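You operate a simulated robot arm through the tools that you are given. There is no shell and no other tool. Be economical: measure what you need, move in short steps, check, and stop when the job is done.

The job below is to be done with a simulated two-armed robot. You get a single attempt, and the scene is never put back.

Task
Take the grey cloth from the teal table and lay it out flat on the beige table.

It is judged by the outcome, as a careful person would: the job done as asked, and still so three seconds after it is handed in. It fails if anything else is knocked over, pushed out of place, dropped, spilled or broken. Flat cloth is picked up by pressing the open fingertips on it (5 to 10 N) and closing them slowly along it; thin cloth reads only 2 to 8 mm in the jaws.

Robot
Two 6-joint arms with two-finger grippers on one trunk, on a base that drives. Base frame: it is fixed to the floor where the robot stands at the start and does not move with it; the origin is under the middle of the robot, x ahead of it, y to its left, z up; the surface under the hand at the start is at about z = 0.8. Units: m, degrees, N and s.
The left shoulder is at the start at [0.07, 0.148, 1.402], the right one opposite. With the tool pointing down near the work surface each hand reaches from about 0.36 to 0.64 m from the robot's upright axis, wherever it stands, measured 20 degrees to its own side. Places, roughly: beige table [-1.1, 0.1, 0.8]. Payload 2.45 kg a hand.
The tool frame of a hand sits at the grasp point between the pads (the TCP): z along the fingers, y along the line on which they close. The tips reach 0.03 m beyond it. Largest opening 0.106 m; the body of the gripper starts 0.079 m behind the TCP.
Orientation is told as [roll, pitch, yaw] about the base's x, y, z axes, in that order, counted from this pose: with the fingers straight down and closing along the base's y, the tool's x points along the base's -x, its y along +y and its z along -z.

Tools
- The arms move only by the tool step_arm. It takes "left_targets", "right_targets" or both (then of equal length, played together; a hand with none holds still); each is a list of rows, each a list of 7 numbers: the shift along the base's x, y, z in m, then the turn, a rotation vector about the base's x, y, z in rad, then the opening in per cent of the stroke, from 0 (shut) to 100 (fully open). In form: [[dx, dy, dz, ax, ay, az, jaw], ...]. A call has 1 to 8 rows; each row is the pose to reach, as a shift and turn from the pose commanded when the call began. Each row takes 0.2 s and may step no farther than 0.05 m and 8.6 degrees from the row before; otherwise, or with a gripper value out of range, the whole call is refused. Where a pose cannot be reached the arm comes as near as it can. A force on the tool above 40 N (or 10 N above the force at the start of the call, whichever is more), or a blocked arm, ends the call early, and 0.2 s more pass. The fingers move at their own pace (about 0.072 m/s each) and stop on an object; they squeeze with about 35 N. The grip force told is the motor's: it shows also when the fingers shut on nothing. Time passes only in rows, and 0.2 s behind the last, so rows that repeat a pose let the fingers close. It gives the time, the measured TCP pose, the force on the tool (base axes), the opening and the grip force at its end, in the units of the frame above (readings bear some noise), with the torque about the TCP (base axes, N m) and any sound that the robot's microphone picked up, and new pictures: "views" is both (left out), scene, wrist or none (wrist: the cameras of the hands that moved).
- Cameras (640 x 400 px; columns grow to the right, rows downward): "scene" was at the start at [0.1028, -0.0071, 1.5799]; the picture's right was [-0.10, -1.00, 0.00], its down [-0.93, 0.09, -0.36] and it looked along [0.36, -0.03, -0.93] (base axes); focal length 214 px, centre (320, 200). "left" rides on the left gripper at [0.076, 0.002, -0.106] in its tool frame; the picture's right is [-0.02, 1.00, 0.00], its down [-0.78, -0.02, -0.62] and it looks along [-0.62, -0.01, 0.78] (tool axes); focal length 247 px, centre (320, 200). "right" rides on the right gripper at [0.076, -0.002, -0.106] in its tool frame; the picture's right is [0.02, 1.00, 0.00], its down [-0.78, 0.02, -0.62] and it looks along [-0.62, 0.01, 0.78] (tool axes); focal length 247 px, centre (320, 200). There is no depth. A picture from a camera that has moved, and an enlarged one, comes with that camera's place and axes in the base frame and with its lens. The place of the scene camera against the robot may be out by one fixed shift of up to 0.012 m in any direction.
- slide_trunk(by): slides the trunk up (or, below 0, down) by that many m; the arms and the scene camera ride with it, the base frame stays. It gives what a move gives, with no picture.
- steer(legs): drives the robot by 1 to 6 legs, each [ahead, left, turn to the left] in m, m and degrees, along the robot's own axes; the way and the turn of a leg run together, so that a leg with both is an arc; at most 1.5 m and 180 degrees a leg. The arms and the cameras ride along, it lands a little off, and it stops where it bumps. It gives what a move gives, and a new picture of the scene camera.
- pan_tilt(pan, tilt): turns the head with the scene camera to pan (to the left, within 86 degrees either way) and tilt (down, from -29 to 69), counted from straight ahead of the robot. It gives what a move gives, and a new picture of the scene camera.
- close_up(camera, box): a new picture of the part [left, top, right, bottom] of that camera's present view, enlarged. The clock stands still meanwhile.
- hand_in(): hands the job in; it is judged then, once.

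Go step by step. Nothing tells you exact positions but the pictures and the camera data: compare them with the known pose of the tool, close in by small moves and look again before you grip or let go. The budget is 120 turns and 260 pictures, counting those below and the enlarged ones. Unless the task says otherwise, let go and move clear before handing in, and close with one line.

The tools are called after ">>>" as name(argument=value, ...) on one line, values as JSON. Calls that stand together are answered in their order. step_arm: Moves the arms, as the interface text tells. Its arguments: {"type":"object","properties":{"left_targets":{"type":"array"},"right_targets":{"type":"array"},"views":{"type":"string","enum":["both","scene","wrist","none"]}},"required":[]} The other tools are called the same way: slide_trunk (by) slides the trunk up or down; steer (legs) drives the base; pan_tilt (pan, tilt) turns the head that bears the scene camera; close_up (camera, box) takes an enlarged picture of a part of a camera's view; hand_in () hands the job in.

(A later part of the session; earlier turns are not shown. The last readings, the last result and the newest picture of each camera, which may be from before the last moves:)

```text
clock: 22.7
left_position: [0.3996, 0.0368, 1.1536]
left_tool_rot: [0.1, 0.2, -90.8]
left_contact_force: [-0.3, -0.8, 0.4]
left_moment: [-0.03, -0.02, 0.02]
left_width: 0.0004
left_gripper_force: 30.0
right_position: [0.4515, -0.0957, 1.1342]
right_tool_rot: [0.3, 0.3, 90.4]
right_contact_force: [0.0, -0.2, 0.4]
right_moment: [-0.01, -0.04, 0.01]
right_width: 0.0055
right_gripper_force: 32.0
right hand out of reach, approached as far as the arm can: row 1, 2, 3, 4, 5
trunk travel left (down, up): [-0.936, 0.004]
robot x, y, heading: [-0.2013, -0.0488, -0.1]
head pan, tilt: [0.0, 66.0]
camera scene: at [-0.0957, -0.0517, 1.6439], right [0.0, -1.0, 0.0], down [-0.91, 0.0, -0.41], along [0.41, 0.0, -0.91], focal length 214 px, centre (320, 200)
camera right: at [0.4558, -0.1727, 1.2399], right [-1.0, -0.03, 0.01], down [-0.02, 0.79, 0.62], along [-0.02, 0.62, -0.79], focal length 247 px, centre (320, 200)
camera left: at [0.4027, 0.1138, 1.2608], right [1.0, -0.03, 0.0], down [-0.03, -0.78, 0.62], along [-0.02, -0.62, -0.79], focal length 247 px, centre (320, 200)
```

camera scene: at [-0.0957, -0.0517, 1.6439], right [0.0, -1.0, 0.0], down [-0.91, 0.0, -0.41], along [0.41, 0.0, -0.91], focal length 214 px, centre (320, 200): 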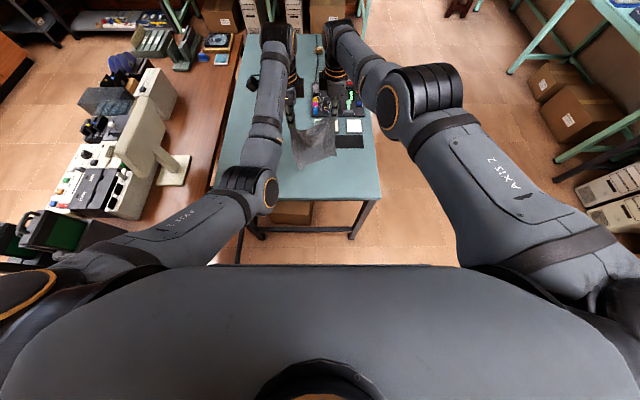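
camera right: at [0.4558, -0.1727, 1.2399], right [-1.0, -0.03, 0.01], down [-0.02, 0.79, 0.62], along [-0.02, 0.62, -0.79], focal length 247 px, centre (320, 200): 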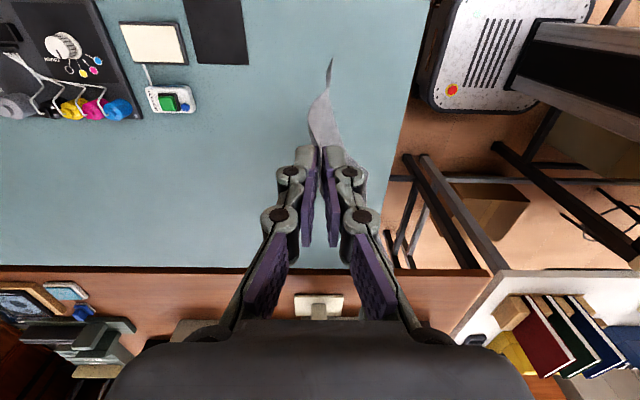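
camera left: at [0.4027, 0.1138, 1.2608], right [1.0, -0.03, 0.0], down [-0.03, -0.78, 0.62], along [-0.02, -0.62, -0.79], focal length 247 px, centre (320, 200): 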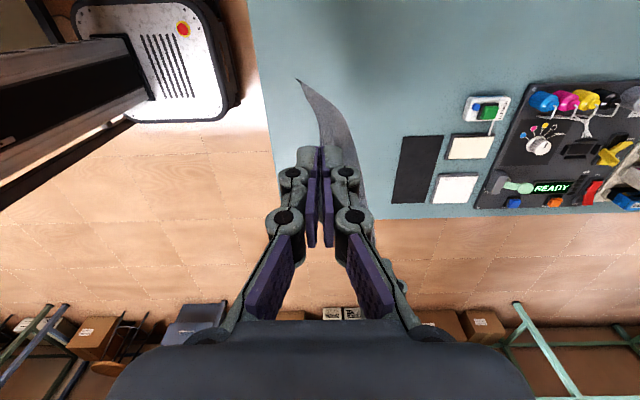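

I'll look closely at the hanging cloth before driving.

>>> close_up(camera="scene", box=[240, 60, 400, 180])

```text
3.33 times, centred on (320, 120) of scene
camera zoom: at [-0.0957, -0.0517, 1.6439], right [0.0, -1.0, 0.0], down [-0.91, 0.0, -0.41], along [0.41, 0.0, -0.91], focal length 715 px, centre (320, 467)
```

zoom: 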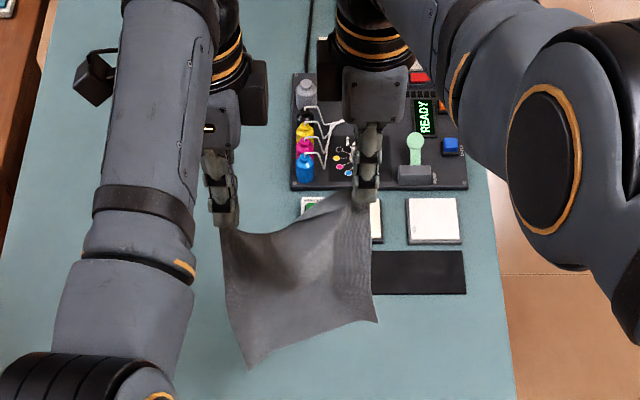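

Both corners are held and the cloth hangs free. I'll move to mid-corridor and right, turn right by 90°, then look toward the beige table.

>>> steer(legs=[[0.1, -0.1, 0], [0, -0.25, 0], [0, 0, -90]])

>>> pan_tilt(pan=-70, tilt=45)

```text
clock: 29.3
left_position: [-0.0253, -1.0041, 1.1542]
left_tool_rot: [0.3, 0.1, 178.2]
left_contact_force: [0.1, -0.7, 0.3]
left_moment: [0.0, 0.02, 0.0]
left_width: 0.0
left_gripper_force: 29.8
right_position: [-0.1585, -1.0539, 1.1327]
right_tool_rot: [0.3, 0.3, -0.8]
right_contact_force: [-0.5, -0.3, -0.1]
right_moment: [0.0, 0.02, -0.02]
right_width: 0.0
right_gripper_force: 28.5
trunk travel left (down, up): [-0.936, 0.004]
robot x, y, heading: [-0.0984, -0.4029, -91.2]
head pan, tilt: [0.0, 66.0]
camera scene: at [-0.1054, -0.512, 1.6439], right [-1.0, 0.02, 0.0], down [0.02, 0.91, -0.41], along [-0.01, -0.41, -0.91], focal length 214 px, centre (320, 200)
```

scene: 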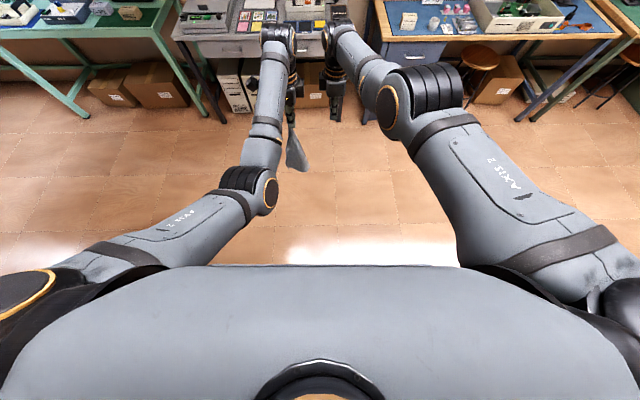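

```text
clock: 30.7
left_position: [-0.0246, -1.0053, 1.1533]
left_tool_rot: [0.2, 0.2, 178.1]
left_contact_force: [0.1, -0.9, -0.9]
left_moment: [-0.01, -0.01, 0.04]
left_width: 0.0001
left_gripper_force: 30.3
right_position: [-0.1581, -1.0539, 1.1324]
right_tool_rot: [0.3, 0.1, -0.7]
right_contact_force: [-0.1, -0.6, -0.8]
right_moment: [0.0, 0.01, 0.0]
right_width: 0.0
right_gripper_force: 28.8
trunk travel left (down, up): [-0.936, 0.004]
robot x, y, heading: [-0.1012, -0.4009, -91.2]
head pan, tilt: [-70.0, 45.0]
camera scene: at [-0.1816, -0.4788, 1.6699], right [-0.32, 0.95, 0.0], down [0.67, 0.23, -0.71], along [-0.67, -0.23, -0.71], focal length 214 px, centre (320, 200)
```

scene: 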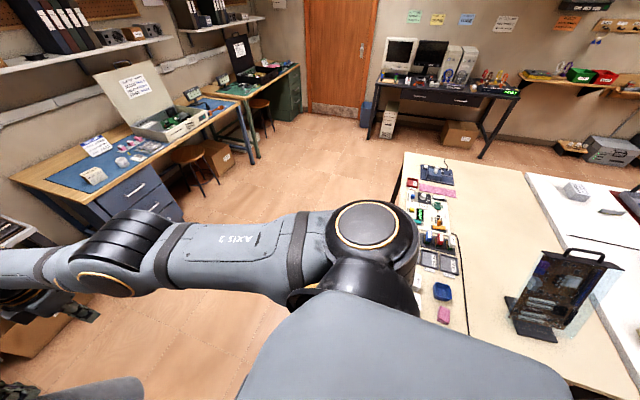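

The right hand has lost its corner; the cloth now hangs from the left hand only. I'll look at that grip before anything else moves.

>>> close_up(camera="left", box=[200, 40, 480, 330])

>>> pan_tilt(pan=0, tilt=55)

>>> close_up(camera="scene", box=[220, 40, 400, 200])

>>> close_up(camera="right", box=[100, 0, 540, 300])

```text
1.38 times, centred on (340, 185) of left
camera zoom: at [0.051, -1.0081, 1.26], right [-0.05, -1.0, 0.0], down [-0.78, 0.04, 0.62], along [-0.62, 0.03, -0.79], focal length 341 px, centre (292, 221)
```

zoom: 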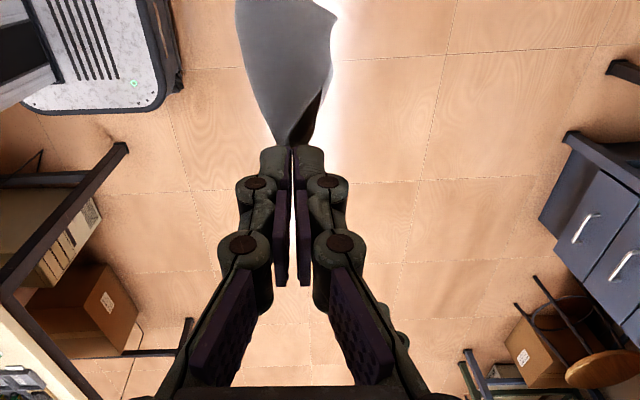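

```text
clock: 32.1
left_position: [-0.0245, -1.0048, 1.153]
left_tool_rot: [0.2, 0.2, 178.2]
left_contact_force: [0.6, 0.6, -0.1]
left_moment: [0.02, -0.01, 0.03]
left_width: 0.0
left_gripper_force: 30.1
right_position: [-0.1588, -1.0532, 1.1315]
right_tool_rot: [0.3, 0.2, -0.8]
right_contact_force: [1.3, -0.1, -1.0]
right_moment: [-0.01, -0.03, -0.03]
right_width: 0.0
right_gripper_force: 28.3
trunk travel left (down, up): [-0.936, 0.004]
robot x, y, heading: [-0.1009, -0.3993, -91.1]
head pan, tilt: [0.0, 55.0]
camera scene: at [-0.1062, -0.5246, 1.6565], right [-1.0, 0.02, 0.0], down [0.02, 0.82, -0.57], along [-0.01, -0.57, -0.82], focal length 214 px, centre (320, 200)
```

scene: 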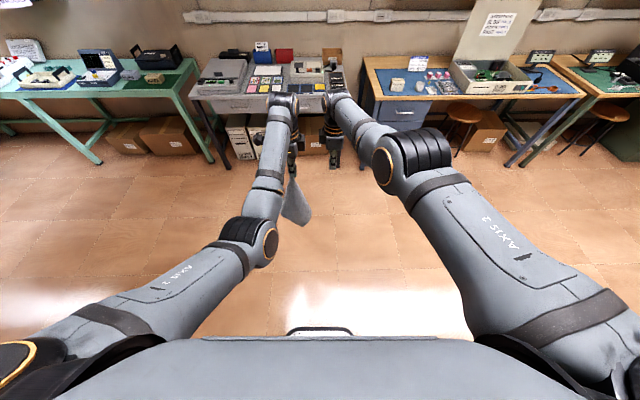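

```text
2.50 times, centred on (310, 120) of scene
camera zoom: at [-0.1062, -0.5246, 1.6565], right [-1.0, 0.02, 0.0], down [0.02, 0.82, -0.57], along [-0.01, -0.57, -0.82], focal length 536 px, centre (345, 400)
```

zoom: 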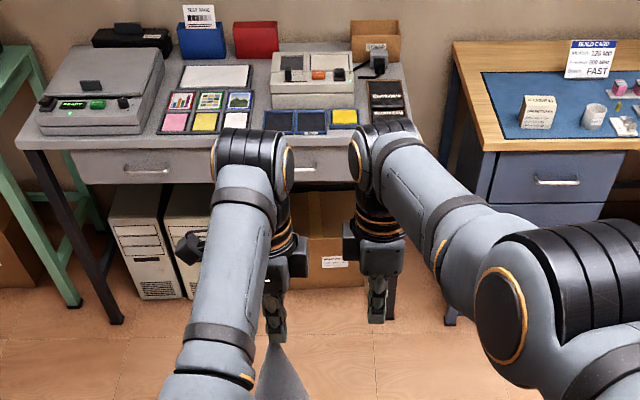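

```text
1.33 times, centred on (320, 150) of right
camera zoom: at [-0.234, -1.0562, 1.2391], right [-0.01, 1.0, 0.0], down [0.79, 0.0, 0.62], along [0.62, 0.01, -0.79], focal length 329 px, centre (320, 267)
```

zoom: 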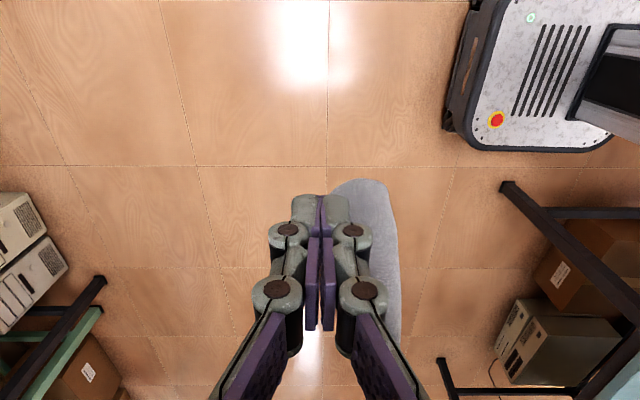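

The left hand still holds the cloth by its corner. I'll carry it gently with that hand, going round the open floor beside the beige table to see its free area, then lay and re-grip there.

>>> steer(legs=[[0.4, 0, 0], [0, 0, -88], [0.6, 0, 0]])

>>> pan_tilt(pan=-65, tilt=42)

```text
clock: 41.5
left_position: [-1.319, -0.8951, 1.1547]
left_tool_rot: [0.3, 0.2, 89.3]
left_contact_force: [-0.6, 0.6, -1.0]
left_moment: [0.05, -0.02, -0.01]
left_width: 0.0004
left_gripper_force: 29.9
right_position: [-1.3692, -0.7605, 1.1328]
right_tool_rot: [0.2, 0.3, -89.8]
right_contact_force: [-0.3, 0.1, 0.6]
right_moment: [0.04, 0.03, 0.03]
right_width: 0.0001
right_gripper_force: 28.7
trunk travel left (down, up): [-0.936, 0.004]
robot x, y, heading: [-0.7131, -0.804, 180.0]
head pan, tilt: [0.0, 55.0]
camera scene: at [-0.8403, -0.8095, 1.6567], right [0.0, 1.0, 0.0], down [0.82, 0.0, -0.57], along [-0.57, 0.0, -0.82], focal length 214 px, centre (320, 200)
```

scene: 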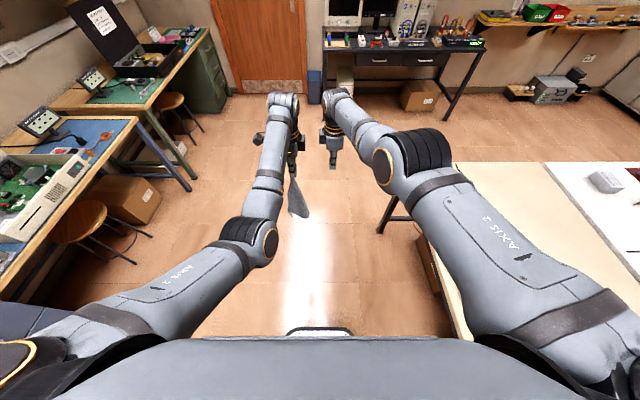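

```text
clock: 42.9
left_position: [-1.3187, -0.8945, 1.1546]
left_tool_rot: [0.2, 0.3, 89.3]
left_contact_force: [1.1, -0.1, -0.7]
left_moment: [-0.03, 0.0, 0.0]
left_width: 0.0002
left_gripper_force: 30.0
right_position: [-1.3718, -0.762, 1.1324]
right_tool_rot: [0.4, 0.3, -89.8]
right_contact_force: [0.0, -0.9, -1.5]
right_moment: [-0.01, 0.01, -0.01]
right_width: 0.0
right_gripper_force: 29.4
trunk travel left (down, up): [-0.936, 0.004]
robot x, y, heading: [-0.7145, -0.8041, 179.7]
head pan, tilt: [-65.0, 42.0]
camera scene: at [-0.8054, -0.7339, 1.6743], right [0.91, 0.42, 0.0], down [0.28, -0.61, -0.74], along [-0.31, 0.67, -0.67], focal length 214 px, centre (320, 200)
```

scene: 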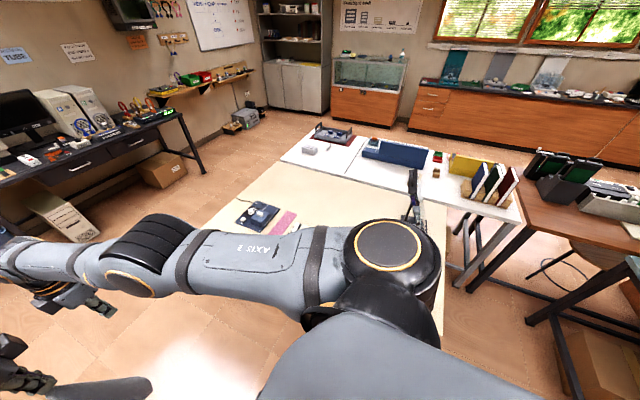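

The far end of the beige table (x −1.65…−1.3, y 0…0.4) is free, so I'll approach it from that end. First I raise the left hand a little, then drive around through open floor.

>>> step_arm(left_targets=[[0, 0, 0.02, 0, 0, 0, 0], [0, 0, 0.04, 0, 0, 0, 0], [0, 0, 0.06, 0, 0, 0, 0], [0, 0, 0.08, 0, 0, 0, 0]], views="wrist")

>>> steer(legs=[[1.29, 0, 0], [0, 0, -90], [0, 0.4, 0]])

```text
clock: 43.9
left_position: [-1.3401, -0.8906, 1.2198]
left_tool_rot: [0.1, 0.1, 89.3]
left_contact_force: [-0.2, -0.3, 0.3]
left_moment: [0.04, -0.02, -0.01]
left_width: 0.0004
left_gripper_force: 29.6
left hand out of reach, approached as far as the arm can: row 3, 4
right_position: [-1.3714, -0.7607, 1.1324]
right_tool_rot: [0.3, 0.3, -89.8]
right_contact_force: [1.3, -1.1, 0.2]
right_moment: [-0.01, 0.01, 0.0]
right_width: 0.0001
right_gripper_force: 28.6
trunk travel left (down, up): [-0.936, 0.004]
robot x, y, heading: [-0.7192, -0.8102, 179.9]
head pan, tilt: [-65.0, 42.0]
camera left: at [-1.3427, -0.966, 1.3263], right [-1.0, 0.03, 0.0], down [0.03, 0.78, 0.62], along [0.02, 0.62, -0.79], focal length 247 px, centre (320, 200)
```

left: 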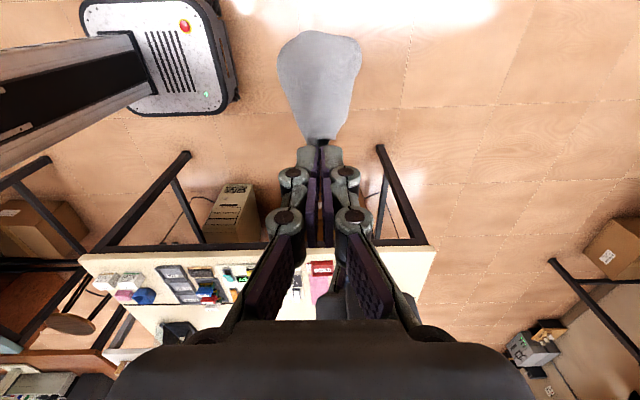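

```text
clock: 56.2
left_position: [-2.5054, -0.2158, 1.2204]
left_tool_rot: [0.2, 0.3, 2.2]
left_contact_force: [0.8, 0.1, 0.3]
left_moment: [-0.01, 0.02, -0.02]
left_width: 0.0001
left_gripper_force: 30.3
right_position: [-2.3797, -0.177, 1.1325]
right_tool_rot: [0.3, 0.3, -176.9]
right_contact_force: [-0.1, -0.8, 0.4]
right_moment: [-0.02, 0.04, 0.0]
right_width: 0.0
right_gripper_force: 28.6
trunk travel left (down, up): [-0.936, 0.004]
robot x, y, heading: [-2.3939, -0.83, 92.7]
head pan, tilt: [-65.0, 42.0]
camera scene: at [-2.3234, -0.7459, 1.6741], right [0.46, -0.89, 0.0], down [-0.59, -0.31, -0.74], along [0.66, 0.35, -0.67], focal length 214 px, centre (320, 200)
```

scene: 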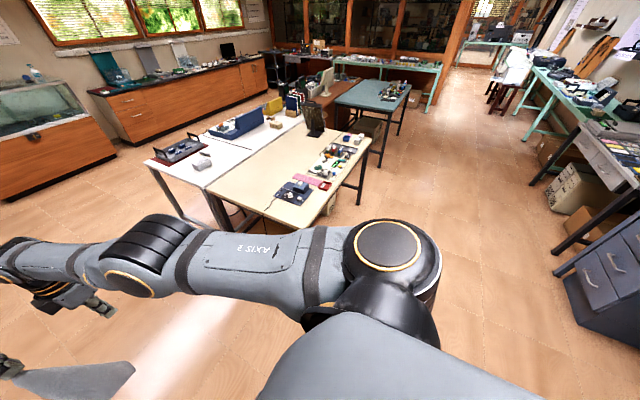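

The cloth is still held and the table is in clear view. I'll zoom on its free area.

>>> close_up(camera="scene", box=[140, 100, 380, 250])

```text
2.67 times, centred on (260, 175) of scene
camera zoom: at [-2.3234, -0.7459, 1.6741], right [0.46, -0.89, 0.0], down [-0.59, -0.31, -0.74], along [0.66, 0.35, -0.67], focal length 572 px, centre (480, 267)
```

zoom: 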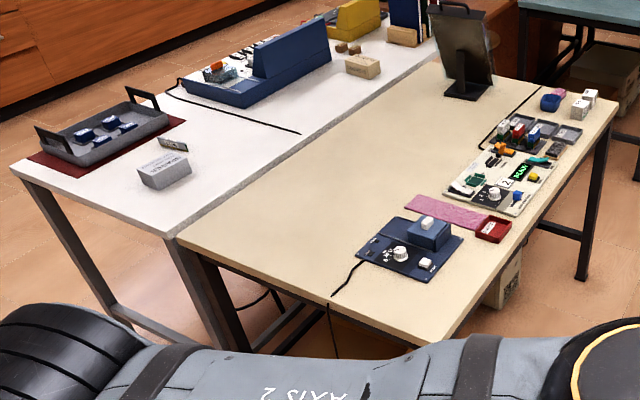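

Free area on the beige table: x −1.68…−1.0, y 0…0.4. I drive to its end and turn to face it, still clear of the edge.

>>> steer(legs=[[1.03, 0, 0], [0, 0, -92.7]])

>>> pan_tilt(pan=0, tilt=55)

```text
clock: 65.4
left_position: [-1.8421, 0.3234, 1.2206]
left_tool_rot: [0.2, 0.1, -87.3]
left_contact_force: [-0.7, -0.1, 0.6]
left_moment: [-0.01, 0.0, 0.02]
left_width: 0.0
left_gripper_force: 28.4
right_position: [-1.8005, 0.1958, 1.1339]
right_tool_rot: [0.3, 0.3, 93.6]
right_contact_force: [-0.2, 0.4, 0.4]
right_moment: [-0.01, 0.0, -0.02]
right_width: 0.0
right_gripper_force: 28.2
trunk travel left (down, up): [-0.936, 0.004]
robot x, y, heading: [-2.4591, 0.2101, 3.3]
head pan, tilt: [-65.0, 42.0]
camera scene: at [-2.3714, 0.1309, 1.6743], right [-0.88, -0.47, 0.0], down [-0.32, 0.59, -0.74], along [0.35, -0.65, -0.67], focal length 214 px, centre (320, 200)
```

scene: 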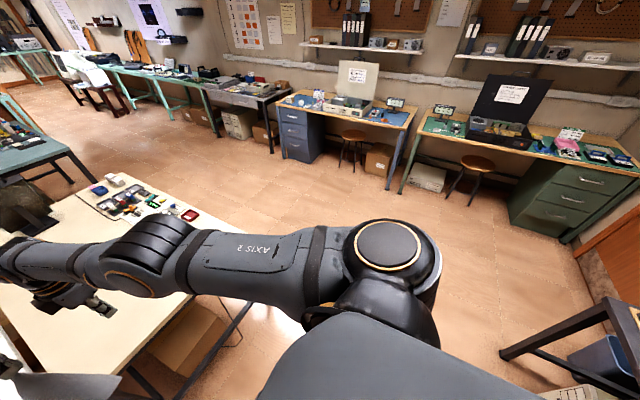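

```text
clock: 66.8
left_position: [-1.8405, 0.3219, 1.2196]
left_tool_rot: [0.2, 0.2, -87.3]
left_contact_force: [0.1, -0.1, 0.3]
left_moment: [0.0, 0.02, 0.02]
left_width: 0.0
left_gripper_force: 28.5
right_position: [-1.8017, 0.1956, 1.1328]
right_tool_rot: [0.3, 0.3, 93.7]
right_contact_force: [0.2, 0.1, -0.6]
right_moment: [0.0, -0.05, -0.05]
right_width: 0.0001
right_gripper_force: 28.9
trunk travel left (down, up): [-0.936, 0.004]
robot x, y, heading: [-2.4614, 0.2004, 3.3]
head pan, tilt: [0.0, 55.0]
camera scene: at [-2.339, 0.208, 1.6565], right [0.06, -1.0, 0.0], down [-0.82, -0.05, -0.57], along [0.57, 0.03, -0.82], focal length 214 px, centre (320, 200)
```

scene: 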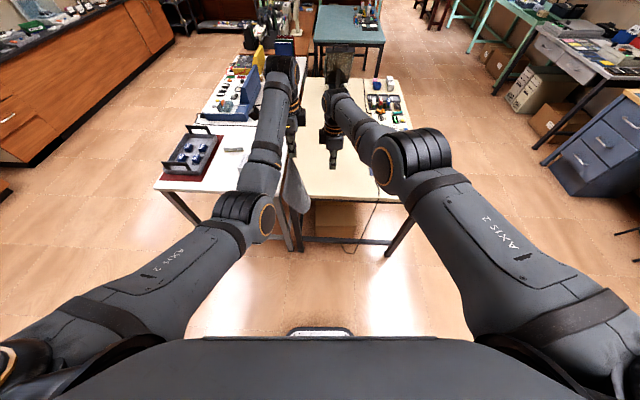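

Cloth still held. I straighten up and drive in over the table end; the hanging cloth clears the top by about 0.1 m.

>>> steer(legs=[[0, 0, -3.3], [0.41, -0.05, 0]])

>>> close_up(camera="left", box=[0, 0, 640, 400])

>>> close_up(camera="scene", box=[200, 40, 440, 200])

```text
clock: 69.7
left_position: [-1.4332, 0.2458, 1.2218]
left_tool_rot: [0.3, 0.1, -89.9]
left_contact_force: [-1.1, 0.5, 0.1]
left_moment: [0.03, -0.02, 0.03]
left_width: 0.0
left_gripper_force: 28.8
right_position: [-1.4004, 0.1194, 1.1343]
right_tool_rot: [0.2, 0.3, 91.0]
right_contact_force: [-0.5, -0.2, 0.4]
right_moment: [0.02, -0.02, 0.0]
right_width: 0.0
right_gripper_force: 29.0
trunk travel left (down, up): [-0.936, 0.004]
robot x, y, heading: [-2.0547, 0.1595, 0.8]
head pan, tilt: [0.0, 55.0]
camera scene: at [-1.9373, 0.1562, 1.6568], right [0.01, -1.0, 0.0], down [-0.82, -0.01, -0.57], along [0.57, 0.01, -0.82], focal length 214 px, centre (320, 200)
```

scene: 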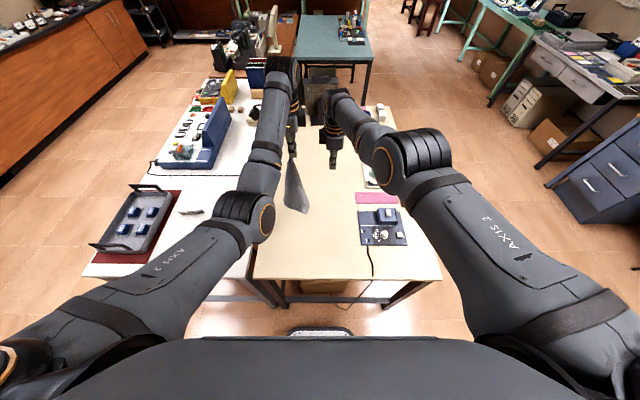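

```text
1.00 times, centred on (320, 200) of left (not enlarged: the box is as wide or as high as the picture)
camera zoom: at [-1.4331, 0.3238, 1.3277], right [1.0, -0.02, 0.0], down [-0.02, -0.78, 0.62], along [-0.01, -0.62, -0.79], focal length 247 px, centre (320, 200)
```

zoom: 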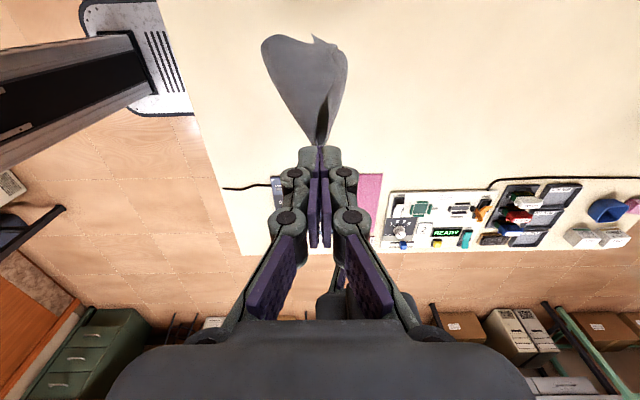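

```text
2.50 times, centred on (320, 120) of scene
camera zoom: at [-1.9373, 0.1562, 1.6568], right [0.01, -1.0, 0.0], down [-0.82, -0.01, -0.57], along [0.57, 0.01, -0.82], focal length 536 px, centre (320, 400)
```

zoom: 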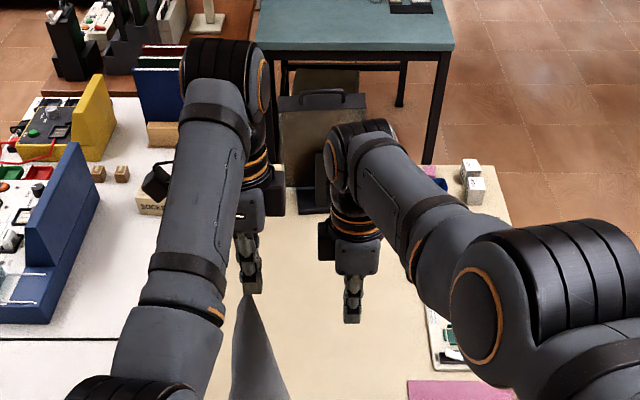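

The cloth hangs over the free area. I turn both wrists back to the easier yaw (cloth turns with the left), moving the right hand aside.

>>> step_arm(left_targets=[[-0.005, 0, 0, 0, 0, 0.14, 0], [-0.01, 0, 0, 0, 0, 0.28, 0], [-0.015, 0, 0, 0, 0, 0.42, 0], [-0.02, 0, 0, 0, 0, 0.56, 0], [-0.02, 0, -0.01, 0, 0, 0.7, 0], [-0.02, 0, -0.02, 0, 0, 0.84, 0], [-0.02, 0, -0.03, 0, 0, 0.98, 0], [-0.02, 0, -0.04, 0, 0, 1.12, 0]], right_targets=[[0, -0.02, 0, 0, 0, -0.14, 20], [0, -0.04, 0, 0, 0, -0.28, 30], [-0.01, -0.06, 0, 0, 0, -0.42, 30], [-0.02, -0.08, 0, 0, 0, -0.56, 30], [-0.03, -0.1, 0, 0, 0, -0.7, 30], [-0.04, -0.12, 0, 0, 0, -0.84, 30], [-0.05, -0.14, 0, 0, 0, -0.98, 30], [-0.06, -0.16, 0, 0, 0, -1.12, 30]], views="scene")

>>> step_arm(left_targets=[[0, 0, 0, 0, 0, 0.14, 0], [0, 0, 0, 0, 0, 0.28, 0], [0, 0, 0, 0, 0, 0.42, 0], [0, 0, 0, 0, 0, 0.449, 0]], right_targets=[[0, 0, 0, 0, 0, -0.14, 30], [0, 0, 0, 0, 0, -0.28, 30], [0, 0, 0, 0, 0, -0.42, 30], [0, 0, 0, 0, 0, -0.468, 30]], views="both")

```text
clock: 71.5
left_position: [-1.453, 0.2462, 1.181]
left_tool_rot: [0.2, 0.1, -25.6]
left_contact_force: [0.1, -0.3, -0.2]
left_moment: [0.04, -0.05, -0.01]
left_width: 0.0003
left_gripper_force: 28.6
left hand out of reach, approached as far as the arm can: row 1, 2, 3, 4, 5, 6
right_position: [-1.3761, -0.037, 1.1116]
right_tool_rot: [0.3, 0.3, 26.7]
right_contact_force: [0.1, -0.2, -0.1]
right_moment: [0.01, 0.02, -0.01]
right_width: 0.0319
right_gripper_force: 0.1
right hand out of reach, approached as far as the arm can: row 1, 2, 3, 4, 5, 6, 7, 8
trunk travel left (down, up): [-0.936, 0.004]
robot x, y, heading: [-2.0498, 0.1546, 0.8]
head pan, tilt: [0.0, 55.0]
camera scene: at [-1.9345, 0.1545, 1.6565], right [0.01, -1.0, 0.0], down [-0.82, -0.01, -0.57], along [0.57, 0.01, -0.82], focal length 214 px, centre (320, 200)
```

scene: 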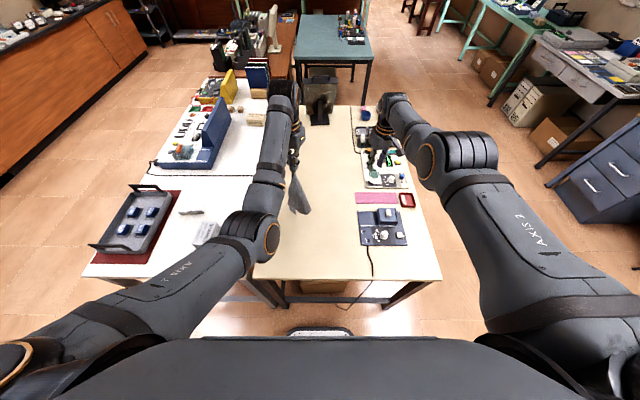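

```text
clock: 72.5
left_position: [-1.4515, 0.2477, 1.1799]
left_tool_rot: [0.1, 0.3, 0.1]
left_contact_force: [0.1, -0.4, -0.7]
left_moment: [-0.05, 0.01, -0.01]
left_width: 0.0
left_gripper_force: 28.7
right_position: [-1.376, -0.038, 1.1137]
right_tool_rot: [0.4, 0.3, 0.0]
right_contact_force: [-0.2, -0.2, -0.2]
right_moment: [0.01, 0.0, 0.0]
right_width: 0.0319
right_gripper_force: 0.1
trunk travel left (down, up): [-0.936, 0.004]
robot x, y, heading: [-2.0536, 0.1571, 0.5]
head pan, tilt: [0.0, 55.0]
camera scene: at [-1.9344, 0.1561, 1.6565], right [0.01, -1.0, 0.0], down [-0.82, -0.01, -0.57], along [0.57, 0.01, -0.82], focal length 214 px, centre (320, 200)
camera right: at [-1.451, -0.0407, 1.2199], right [-0.02, 1.0, 0.0], down [0.79, 0.01, 0.62], along [0.62, 0.02, -0.79], focal length 247 px, centre (320, 200)
camera left: at [-1.5282, 0.249, 1.2868], right [0.02, 1.0, 0.0], down [0.79, -0.02, 0.62], along [0.62, -0.01, -0.79], focal length 247 px, centre (320, 200)
```

scene: 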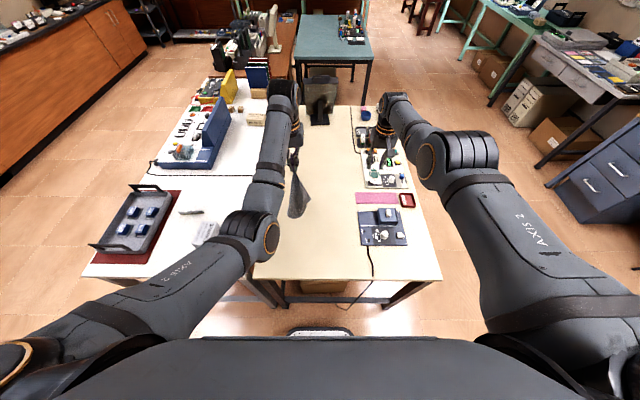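
right: 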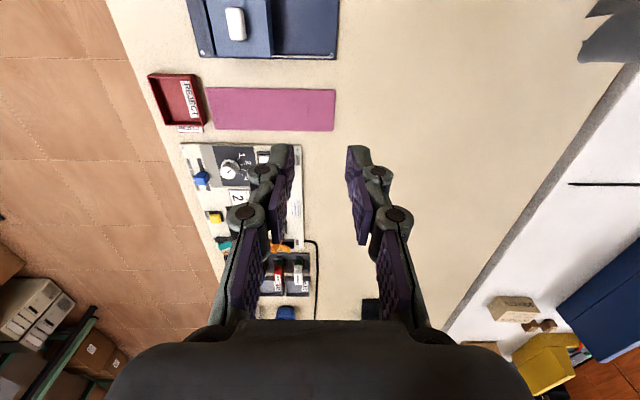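
left: 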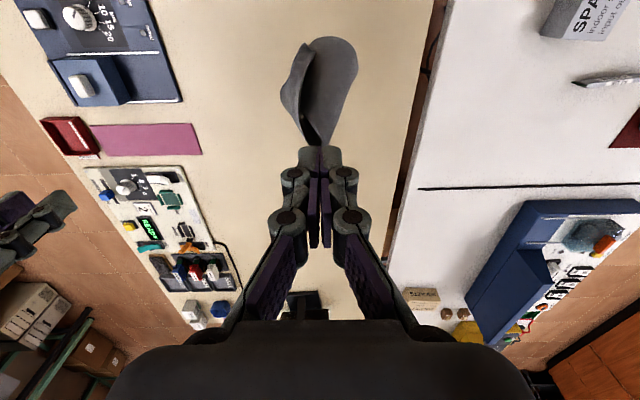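

Now I lower: trunk down 0.1, then the left hand down and back toward me so the cloth lays out from its far end.

>>> slide_trunk(by=-0.1)

>>> step_arm(left_targets=[[0.02, -0.01, -0.01, 0, 0, 0, 0], [0.02, -0.02, -0.04, 0, 0, 0, 0], [0.005, -0.02, -0.075, 0, 0, 0, 0], [-0.02, -0.02, -0.11, 0, 0, 0, 0], [-0.055, -0.02, -0.14, 0, 0, 0, 0], [-0.09, -0.02, -0.17, 0, 0, 0, 0], [-0.125, -0.02, -0.195, 0, 0, 0, 0], [-0.15, -0.02, -0.215, 0, 0, 0, 0]], views="both")

```text
clock: 73.8
left_position: [-1.4523, 0.2471, 1.0809]
left_tool_rot: [0.2, 0.2, 0.0]
left_contact_force: [-0.1, -0.1, 0.6]
left_moment: [-0.02, -0.02, 0.01]
left_width: 0.0
left_gripper_force: 29.1
right_position: [-1.3761, -0.0382, 1.0135]
right_tool_rot: [0.3, 0.3, 0.1]
right_contact_force: [0.0, 0.3, 0.0]
right_moment: [-0.05, 0.06, 0.02]
right_width: 0.0321
right_gripper_force: 0.1
trunk travel left (down, up): [-0.836, 0.104]
robot x, y, heading: [-2.0531, 0.1555, 0.6]
head pan, tilt: [0.0, 55.0]
```

```text
clock: 75.3
left_position: [-1.5162, 0.3323, 0.9192]
left_tool_rot: [9.6, -3.8, 3.1]
left_contact_force: [-1.0, -0.1, -0.4]
left_moment: [-0.06, -0.03, 0.0]
left_width: 0.0
left_gripper_force: 28.8
right_position: [-1.376, -0.0364, 1.0139]
right_tool_rot: [0.2, 0.3, 0.2]
right_contact_force: [-0.1, 0.1, 0.4]
right_moment: [0.01, -0.02, 0.04]
right_width: 0.0315
right_gripper_force: 0.0
trunk travel left (down, up): [-0.836, 0.104]
robot x, y, heading: [-2.0568, 0.1558, 0.7]
head pan, tilt: [0.0, 55.0]
stopped in row 7 (left hand): the arm was blocked; the commanded pose is now the measured one
camera scene: at [-1.9358, 0.1568, 1.5567], right [0.01, -1.0, 0.0], down [-0.82, -0.01, -0.57], along [0.57, 0.01, -0.82], focal length 214 px, centre (320, 200)
camera left: at [-1.5989, 0.3119, 1.0194], right [-0.04, 0.98, 0.17], down [0.75, -0.08, 0.66], along [0.66, 0.15, -0.73], focal length 247 px, centre (320, 200)
```

scene: 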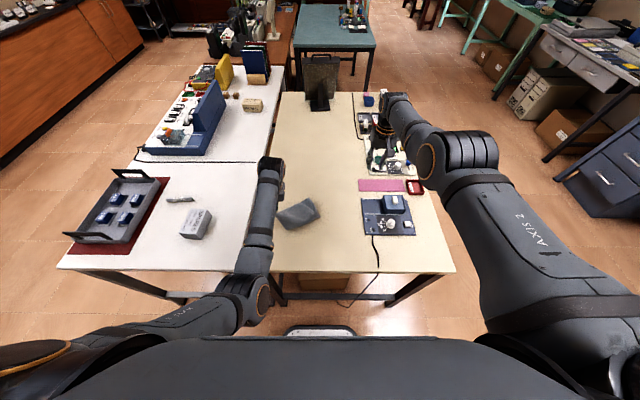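
left: 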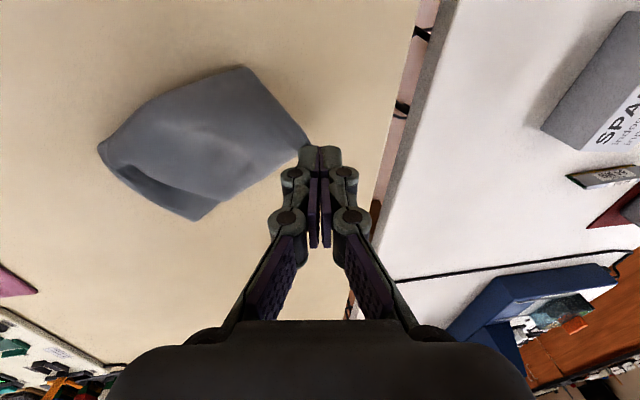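

The cloth is on the beige table, partly spread, with the left still holding one corner. The arm was blocked coming closer, so I'll back the base slightly while it trails the cloth, then straighten the hand and lower it.

>>> steer(legs=[[-0.12, -0.04, 0]])

>>> step_arm(left_targets=[[0.01, -0.02, 0, -0.06, 0.02, -0.02, 0], [0.02, -0.04, -0.015, -0.12, 0.045, -0.04, 0], [0.02, -0.05, -0.03, -0.167, 0.066, -0.054, 0], [0.02, -0.06, -0.05, -0.167, 0.066, -0.054, 0], [0.02, -0.06, -0.075, -0.167, 0.066, -0.054, 0]], views="both")

```text
clock: 76.6
left_position: [-1.6312, 0.2899, 0.9189]
left_tool_rot: [9.5, -3.8, 3.1]
left_contact_force: [0.1, -0.4, 0.0]
left_moment: [-0.01, 0.04, -0.03]
left_width: 0.0002
left_gripper_force: 28.5
right_position: [-1.4917, -0.078, 1.011]
right_tool_rot: [0.2, 0.4, 0.0]
right_contact_force: [-0.3, 0.2, -0.4]
right_moment: [-0.01, 0.02, -0.03]
right_width: 0.0318
right_gripper_force: 0.1
trunk travel left (down, up): [-0.836, 0.104]
robot x, y, heading: [-2.1728, 0.1142, 0.8]
head pan, tilt: [0.0, 55.0]
camera scene: at [-2.049, 0.1151, 1.5563], right [0.01, -1.0, 0.0], down [-0.82, -0.01, -0.57], along [0.57, 0.01, -0.82], focal length 214 px, centre (320, 200)
```

scene: 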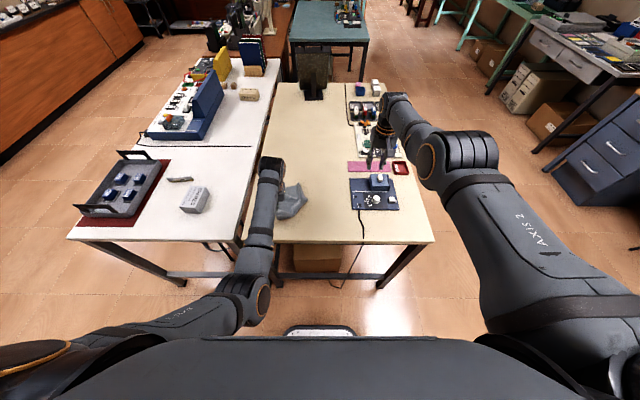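

```text
clock: 77.8
left_position: [-1.6105, 0.2293, 0.8453]
left_tool_rot: [0.1, 0.2, 0.4]
left_contact_force: [0.1, 0.1, -0.2]
left_moment: [-0.02, -0.02, 0.01]
left_width: 0.0
left_gripper_force: 29.0
right_position: [-1.4919, -0.0785, 1.0137]
right_tool_rot: [0.3, 0.3, 0.0]
right_contact_force: [1.2, -0.2, 0.3]
right_moment: [0.0, 0.0, -0.03]
right_width: 0.0319
right_gripper_force: 0.0
trunk travel left (down, up): [-0.836, 0.104]
robot x, y, heading: [-2.166, 0.1143, 0.6]
head pan, tilt: [0.0, 55.0]
camera scene: at [-2.05, 0.1148, 1.5564], right [0.01, -1.0, 0.0], down [-0.82, -0.01, -0.57], along [0.57, 0.01, -0.82], focal length 214 px, centre (320, 200)
camera left: at [-1.6875, 0.2304, 0.9508], right [0.02, 1.0, 0.0], down [0.79, -0.01, 0.62], along [0.62, -0.01, -0.79], focal length 247 px, centre (320, 200)
```

scene: 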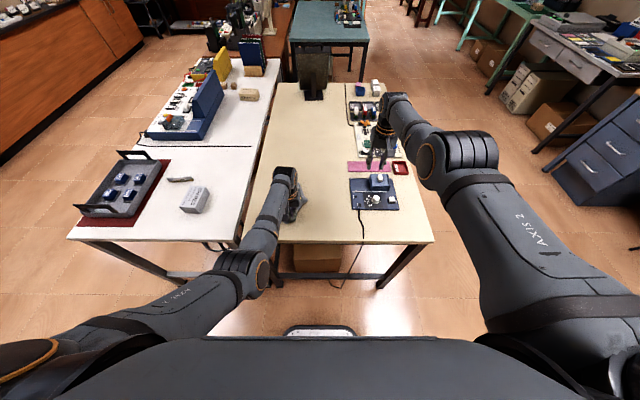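
left: 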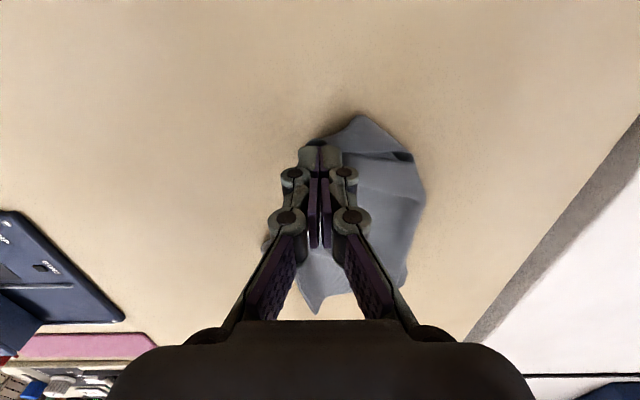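

The corner is at the table; I'll release it, rise and look at how the cloth lies.

>>> step_arm(left_targets=[[0, 0, -0.006, 0, 0, 0, 0], [0, 0, -0.006, 0, 0, 0, 10], [0, 0, -0.006, 0, 0, 0, 25], [0, 0, 0.02, 0, 0, 0, 25], [0, 0, 0.06, 0, 0, 0, 25], [0.0, 0.03, 0.1, 0, 0, 0, 25], [0.0, 0.07, 0.12, 0, 0, 0, 25], [0.0, 0.11, 0.12, 0, 0, 0, 25]], views="both")

>>> close_up(camera="scene", box=[220, 140, 400, 260])

```text
clock: 79.6
left_position: [-1.6129, 0.3391, 0.9598]
left_tool_rot: [0.1, 0.2, 0.1]
left_contact_force: [0.2, 0.3, -0.5]
left_moment: [-0.05, -0.01, -0.02]
left_width: 0.0266
left_gripper_force: 0.1
right_position: [-1.4918, -0.0791, 1.0137]
right_tool_rot: [0.2, 0.3, -0.1]
right_contact_force: [0.1, 1.0, 0.0]
right_moment: [0.02, 0.01, -0.01]
right_width: 0.032
right_gripper_force: 0.0
trunk travel left (down, up): [-0.836, 0.104]
robot x, y, heading: [-2.1707, 0.1184, 0.4]
head pan, tilt: [0.0, 55.0]
camera scene: at [-2.0511, 0.1161, 1.5565], right [0.01, -1.0, 0.0], down [-0.82, -0.01, -0.57], along [0.57, 0.01, -0.82], focal length 214 px, centre (320, 200)
camera left: at [-1.6893, 0.3398, 1.0677], right [0.02, 1.0, 0.0], down [0.79, -0.01, 0.62], along [0.62, -0.01, -0.79], focal length 247 px, centre (320, 200)
```

scene: 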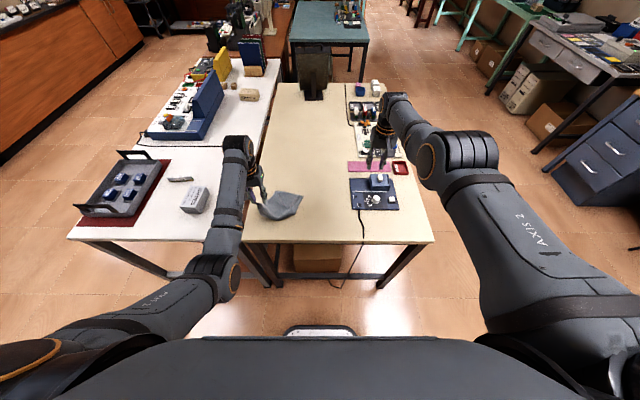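
left: 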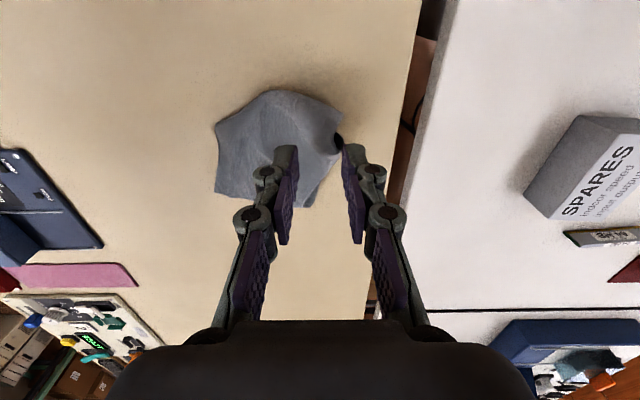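

```text
3.33 times, centred on (310, 200) of scene
camera zoom: at [-2.0511, 0.1161, 1.5565], right [0.01, -1.0, 0.0], down [-0.82, -0.01, -0.57], along [0.57, 0.01, -0.82], focal length 715 px, centre (353, 200)
```

zoom: 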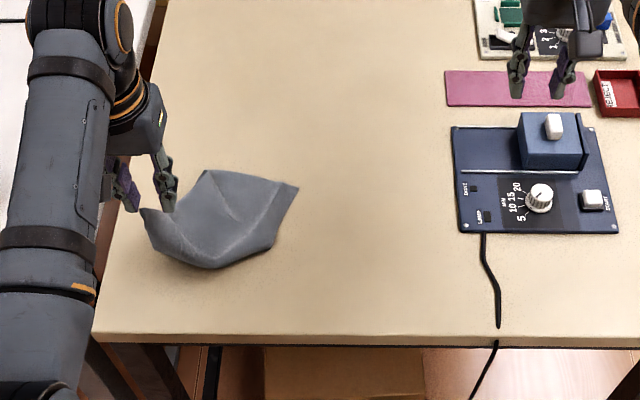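

I need an unobstructed look; I raise the left hand and view the cloth enlarged.

>>> step_arm(left_targets=[[0, 0, 0.04, 0, 0, 0, 25], [0.0, 0.02, 0.08, 0, 0, 0, 25], [0.0, 0.04, 0.12, 0, 0, 0, 25]], views="none")

>>> close_up(camera="left", box=[120, 40, 440, 240])

>>> close_up(camera="scene", box=[240, 170, 330, 230])

>>> close_up(camera="right", box=[320, 0, 640, 200])

```text
clock: 80.4
left_position: [-1.5824, 0.3808, 1.0496]
left_tool_rot: [0.0, 0.3, 0.1]
left_contact_force: [-0.1, 0.4, 0.9]
left_moment: [-0.01, 0.02, -0.02]
left_width: 0.0265
left_gripper_force: 0.0
left hand out of reach, approached as far as the arm can: row 2, 3
right_position: [-1.4921, -0.0788, 1.0132]
right_tool_rot: [0.2, 0.4, -0.1]
right_contact_force: [0.3, -0.6, -0.2]
right_moment: [-0.01, -0.01, -0.02]
right_width: 0.0319
right_gripper_force: 0.0
trunk travel left (down, up): [-0.836, 0.104]
robot x, y, heading: [-2.1702, 0.1169, 0.4]
head pan, tilt: [0.0, 55.0]
```

```text
2.00 times, centred on (280, 140) of left
camera zoom: at [-1.6589, 0.3823, 1.1563], right [0.02, 1.0, 0.0], down [0.79, -0.01, 0.62], along [0.62, -0.01, -0.79], focal length 494 px, centre (400, 320)
```

zoom: 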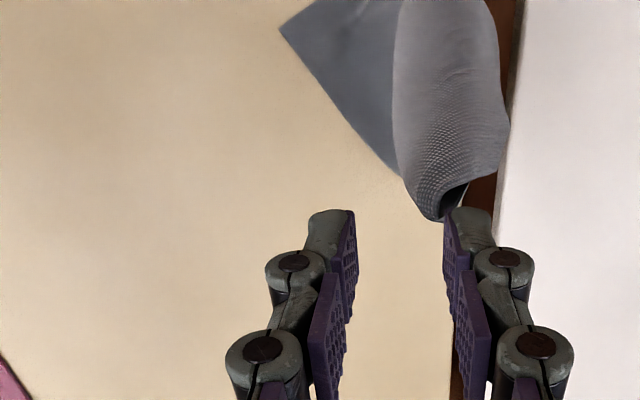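

```text
6.67 times, centred on (285, 200) of scene
camera zoom: at [-2.0493, 0.1157, 1.5563], right [0.01, -1.0, 0.0], down [-0.82, -0.01, -0.57], along [0.57, 0.01, -0.82], focal length 1430 px, centre (553, 200)
```

zoom: 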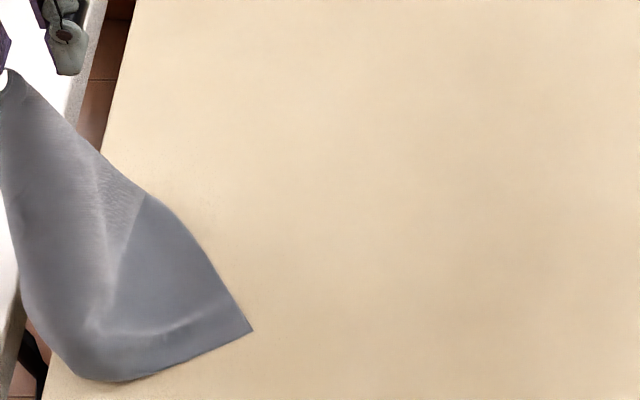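

```text
2.00 times, centred on (480, 100) of right
camera zoom: at [-1.5666, -0.0816, 1.1192], right [-0.02, 1.0, 0.0], down [0.79, 0.02, 0.62], along [0.62, 0.02, -0.79], focal length 494 px, centre (0, 400)
```

zoom: 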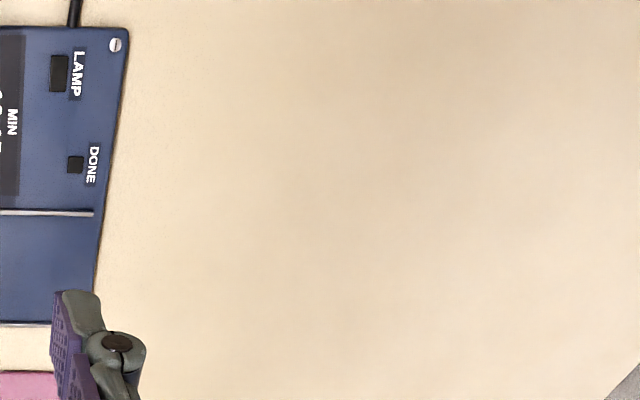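

The cloth clings to the left finger and followed it up, over toward the gap. I'll raise the trunk and shift the base right to bring it back over the free area, then lay it again.

>>> slide_trunk(by=0.1)

>>> steer(legs=[[0.06, -0.17, 0]])

>>> close_up(camera="left", box=[160, 0, 480, 240])

>>> close_up(camera="scene", box=[200, 100, 380, 240])

```text
clock: 81.7
left_position: [-1.5827, 0.3803, 1.15]
left_tool_rot: [0.0, 0.2, 0.2]
left_contact_force: [0.5, -0.4, -0.4]
left_moment: [0.0, -0.03, 0.0]
left_width: 0.0265
left_gripper_force: 0.1
right_position: [-1.4927, -0.0791, 1.1131]
right_tool_rot: [0.4, 0.4, 0.0]
right_contact_force: [0.8, 0.2, -0.1]
right_moment: [0.03, 0.0, -0.02]
right_width: 0.0318
right_gripper_force: 0.0
trunk travel left (down, up): [-0.936, 0.004]
robot x, y, heading: [-2.1733, 0.1185, 0.7]
head pan, tilt: [0.0, 55.0]
```

```text
clock: 83.2
left_position: [-1.522, 0.218, 1.1504]
left_tool_rot: [-0.2, 0.1, 0.4]
left_contact_force: [0.3, 0.4, -0.7]
left_moment: [-0.05, 0.01, 0.01]
left_width: 0.0264
left_gripper_force: 0.1
right_position: [-1.4307, -0.2408, 1.1138]
right_tool_rot: [0.1, 0.3, 0.2]
right_contact_force: [-1.0, -0.1, 0.2]
right_moment: [-0.06, 0.0, 0.02]
right_width: 0.0317
right_gripper_force: 0.1
trunk travel left (down, up): [-0.936, 0.004]
robot x, y, heading: [-2.1071, -0.0532, 0.8]
head pan, tilt: [0.0, 55.0]
camera scene: at [-1.9894, -0.0464, 1.6567], right [0.01, -1.0, 0.0], down [-0.82, -0.01, -0.57], along [0.57, 0.01, -0.82], focal length 214 px, centre (320, 200)
```

scene: 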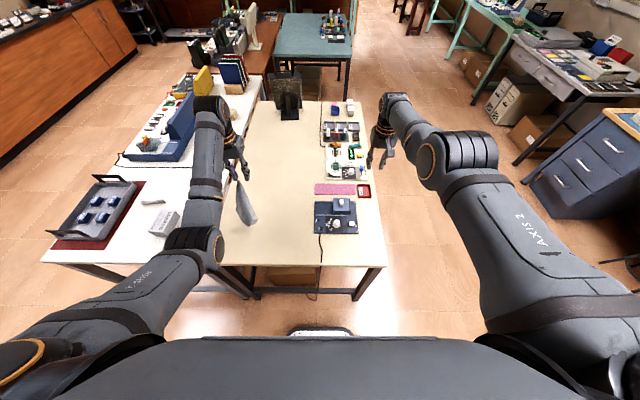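

```text
1.67 times, centred on (320, 120) of left
camera zoom: at [-1.5986, 0.2202, 1.2569], right [0.01, 1.0, 0.0], down [0.78, -0.01, 0.62], along [0.62, -0.01, -0.78], focal length 412 px, centre (320, 333)
```

zoom: 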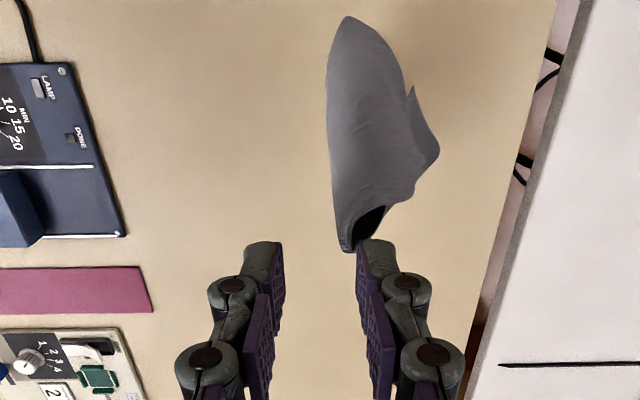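

```text
2.86 times, centred on (290, 170) of scene
camera zoom: at [-1.9894, -0.0464, 1.6567], right [0.01, -1.0, 0.0], down [-0.82, -0.01, -0.57], along [0.57, 0.01, -0.82], focal length 613 px, centre (406, 286)
```

zoom: 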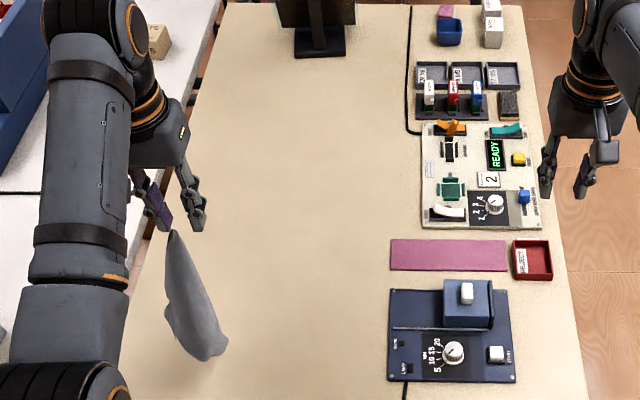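

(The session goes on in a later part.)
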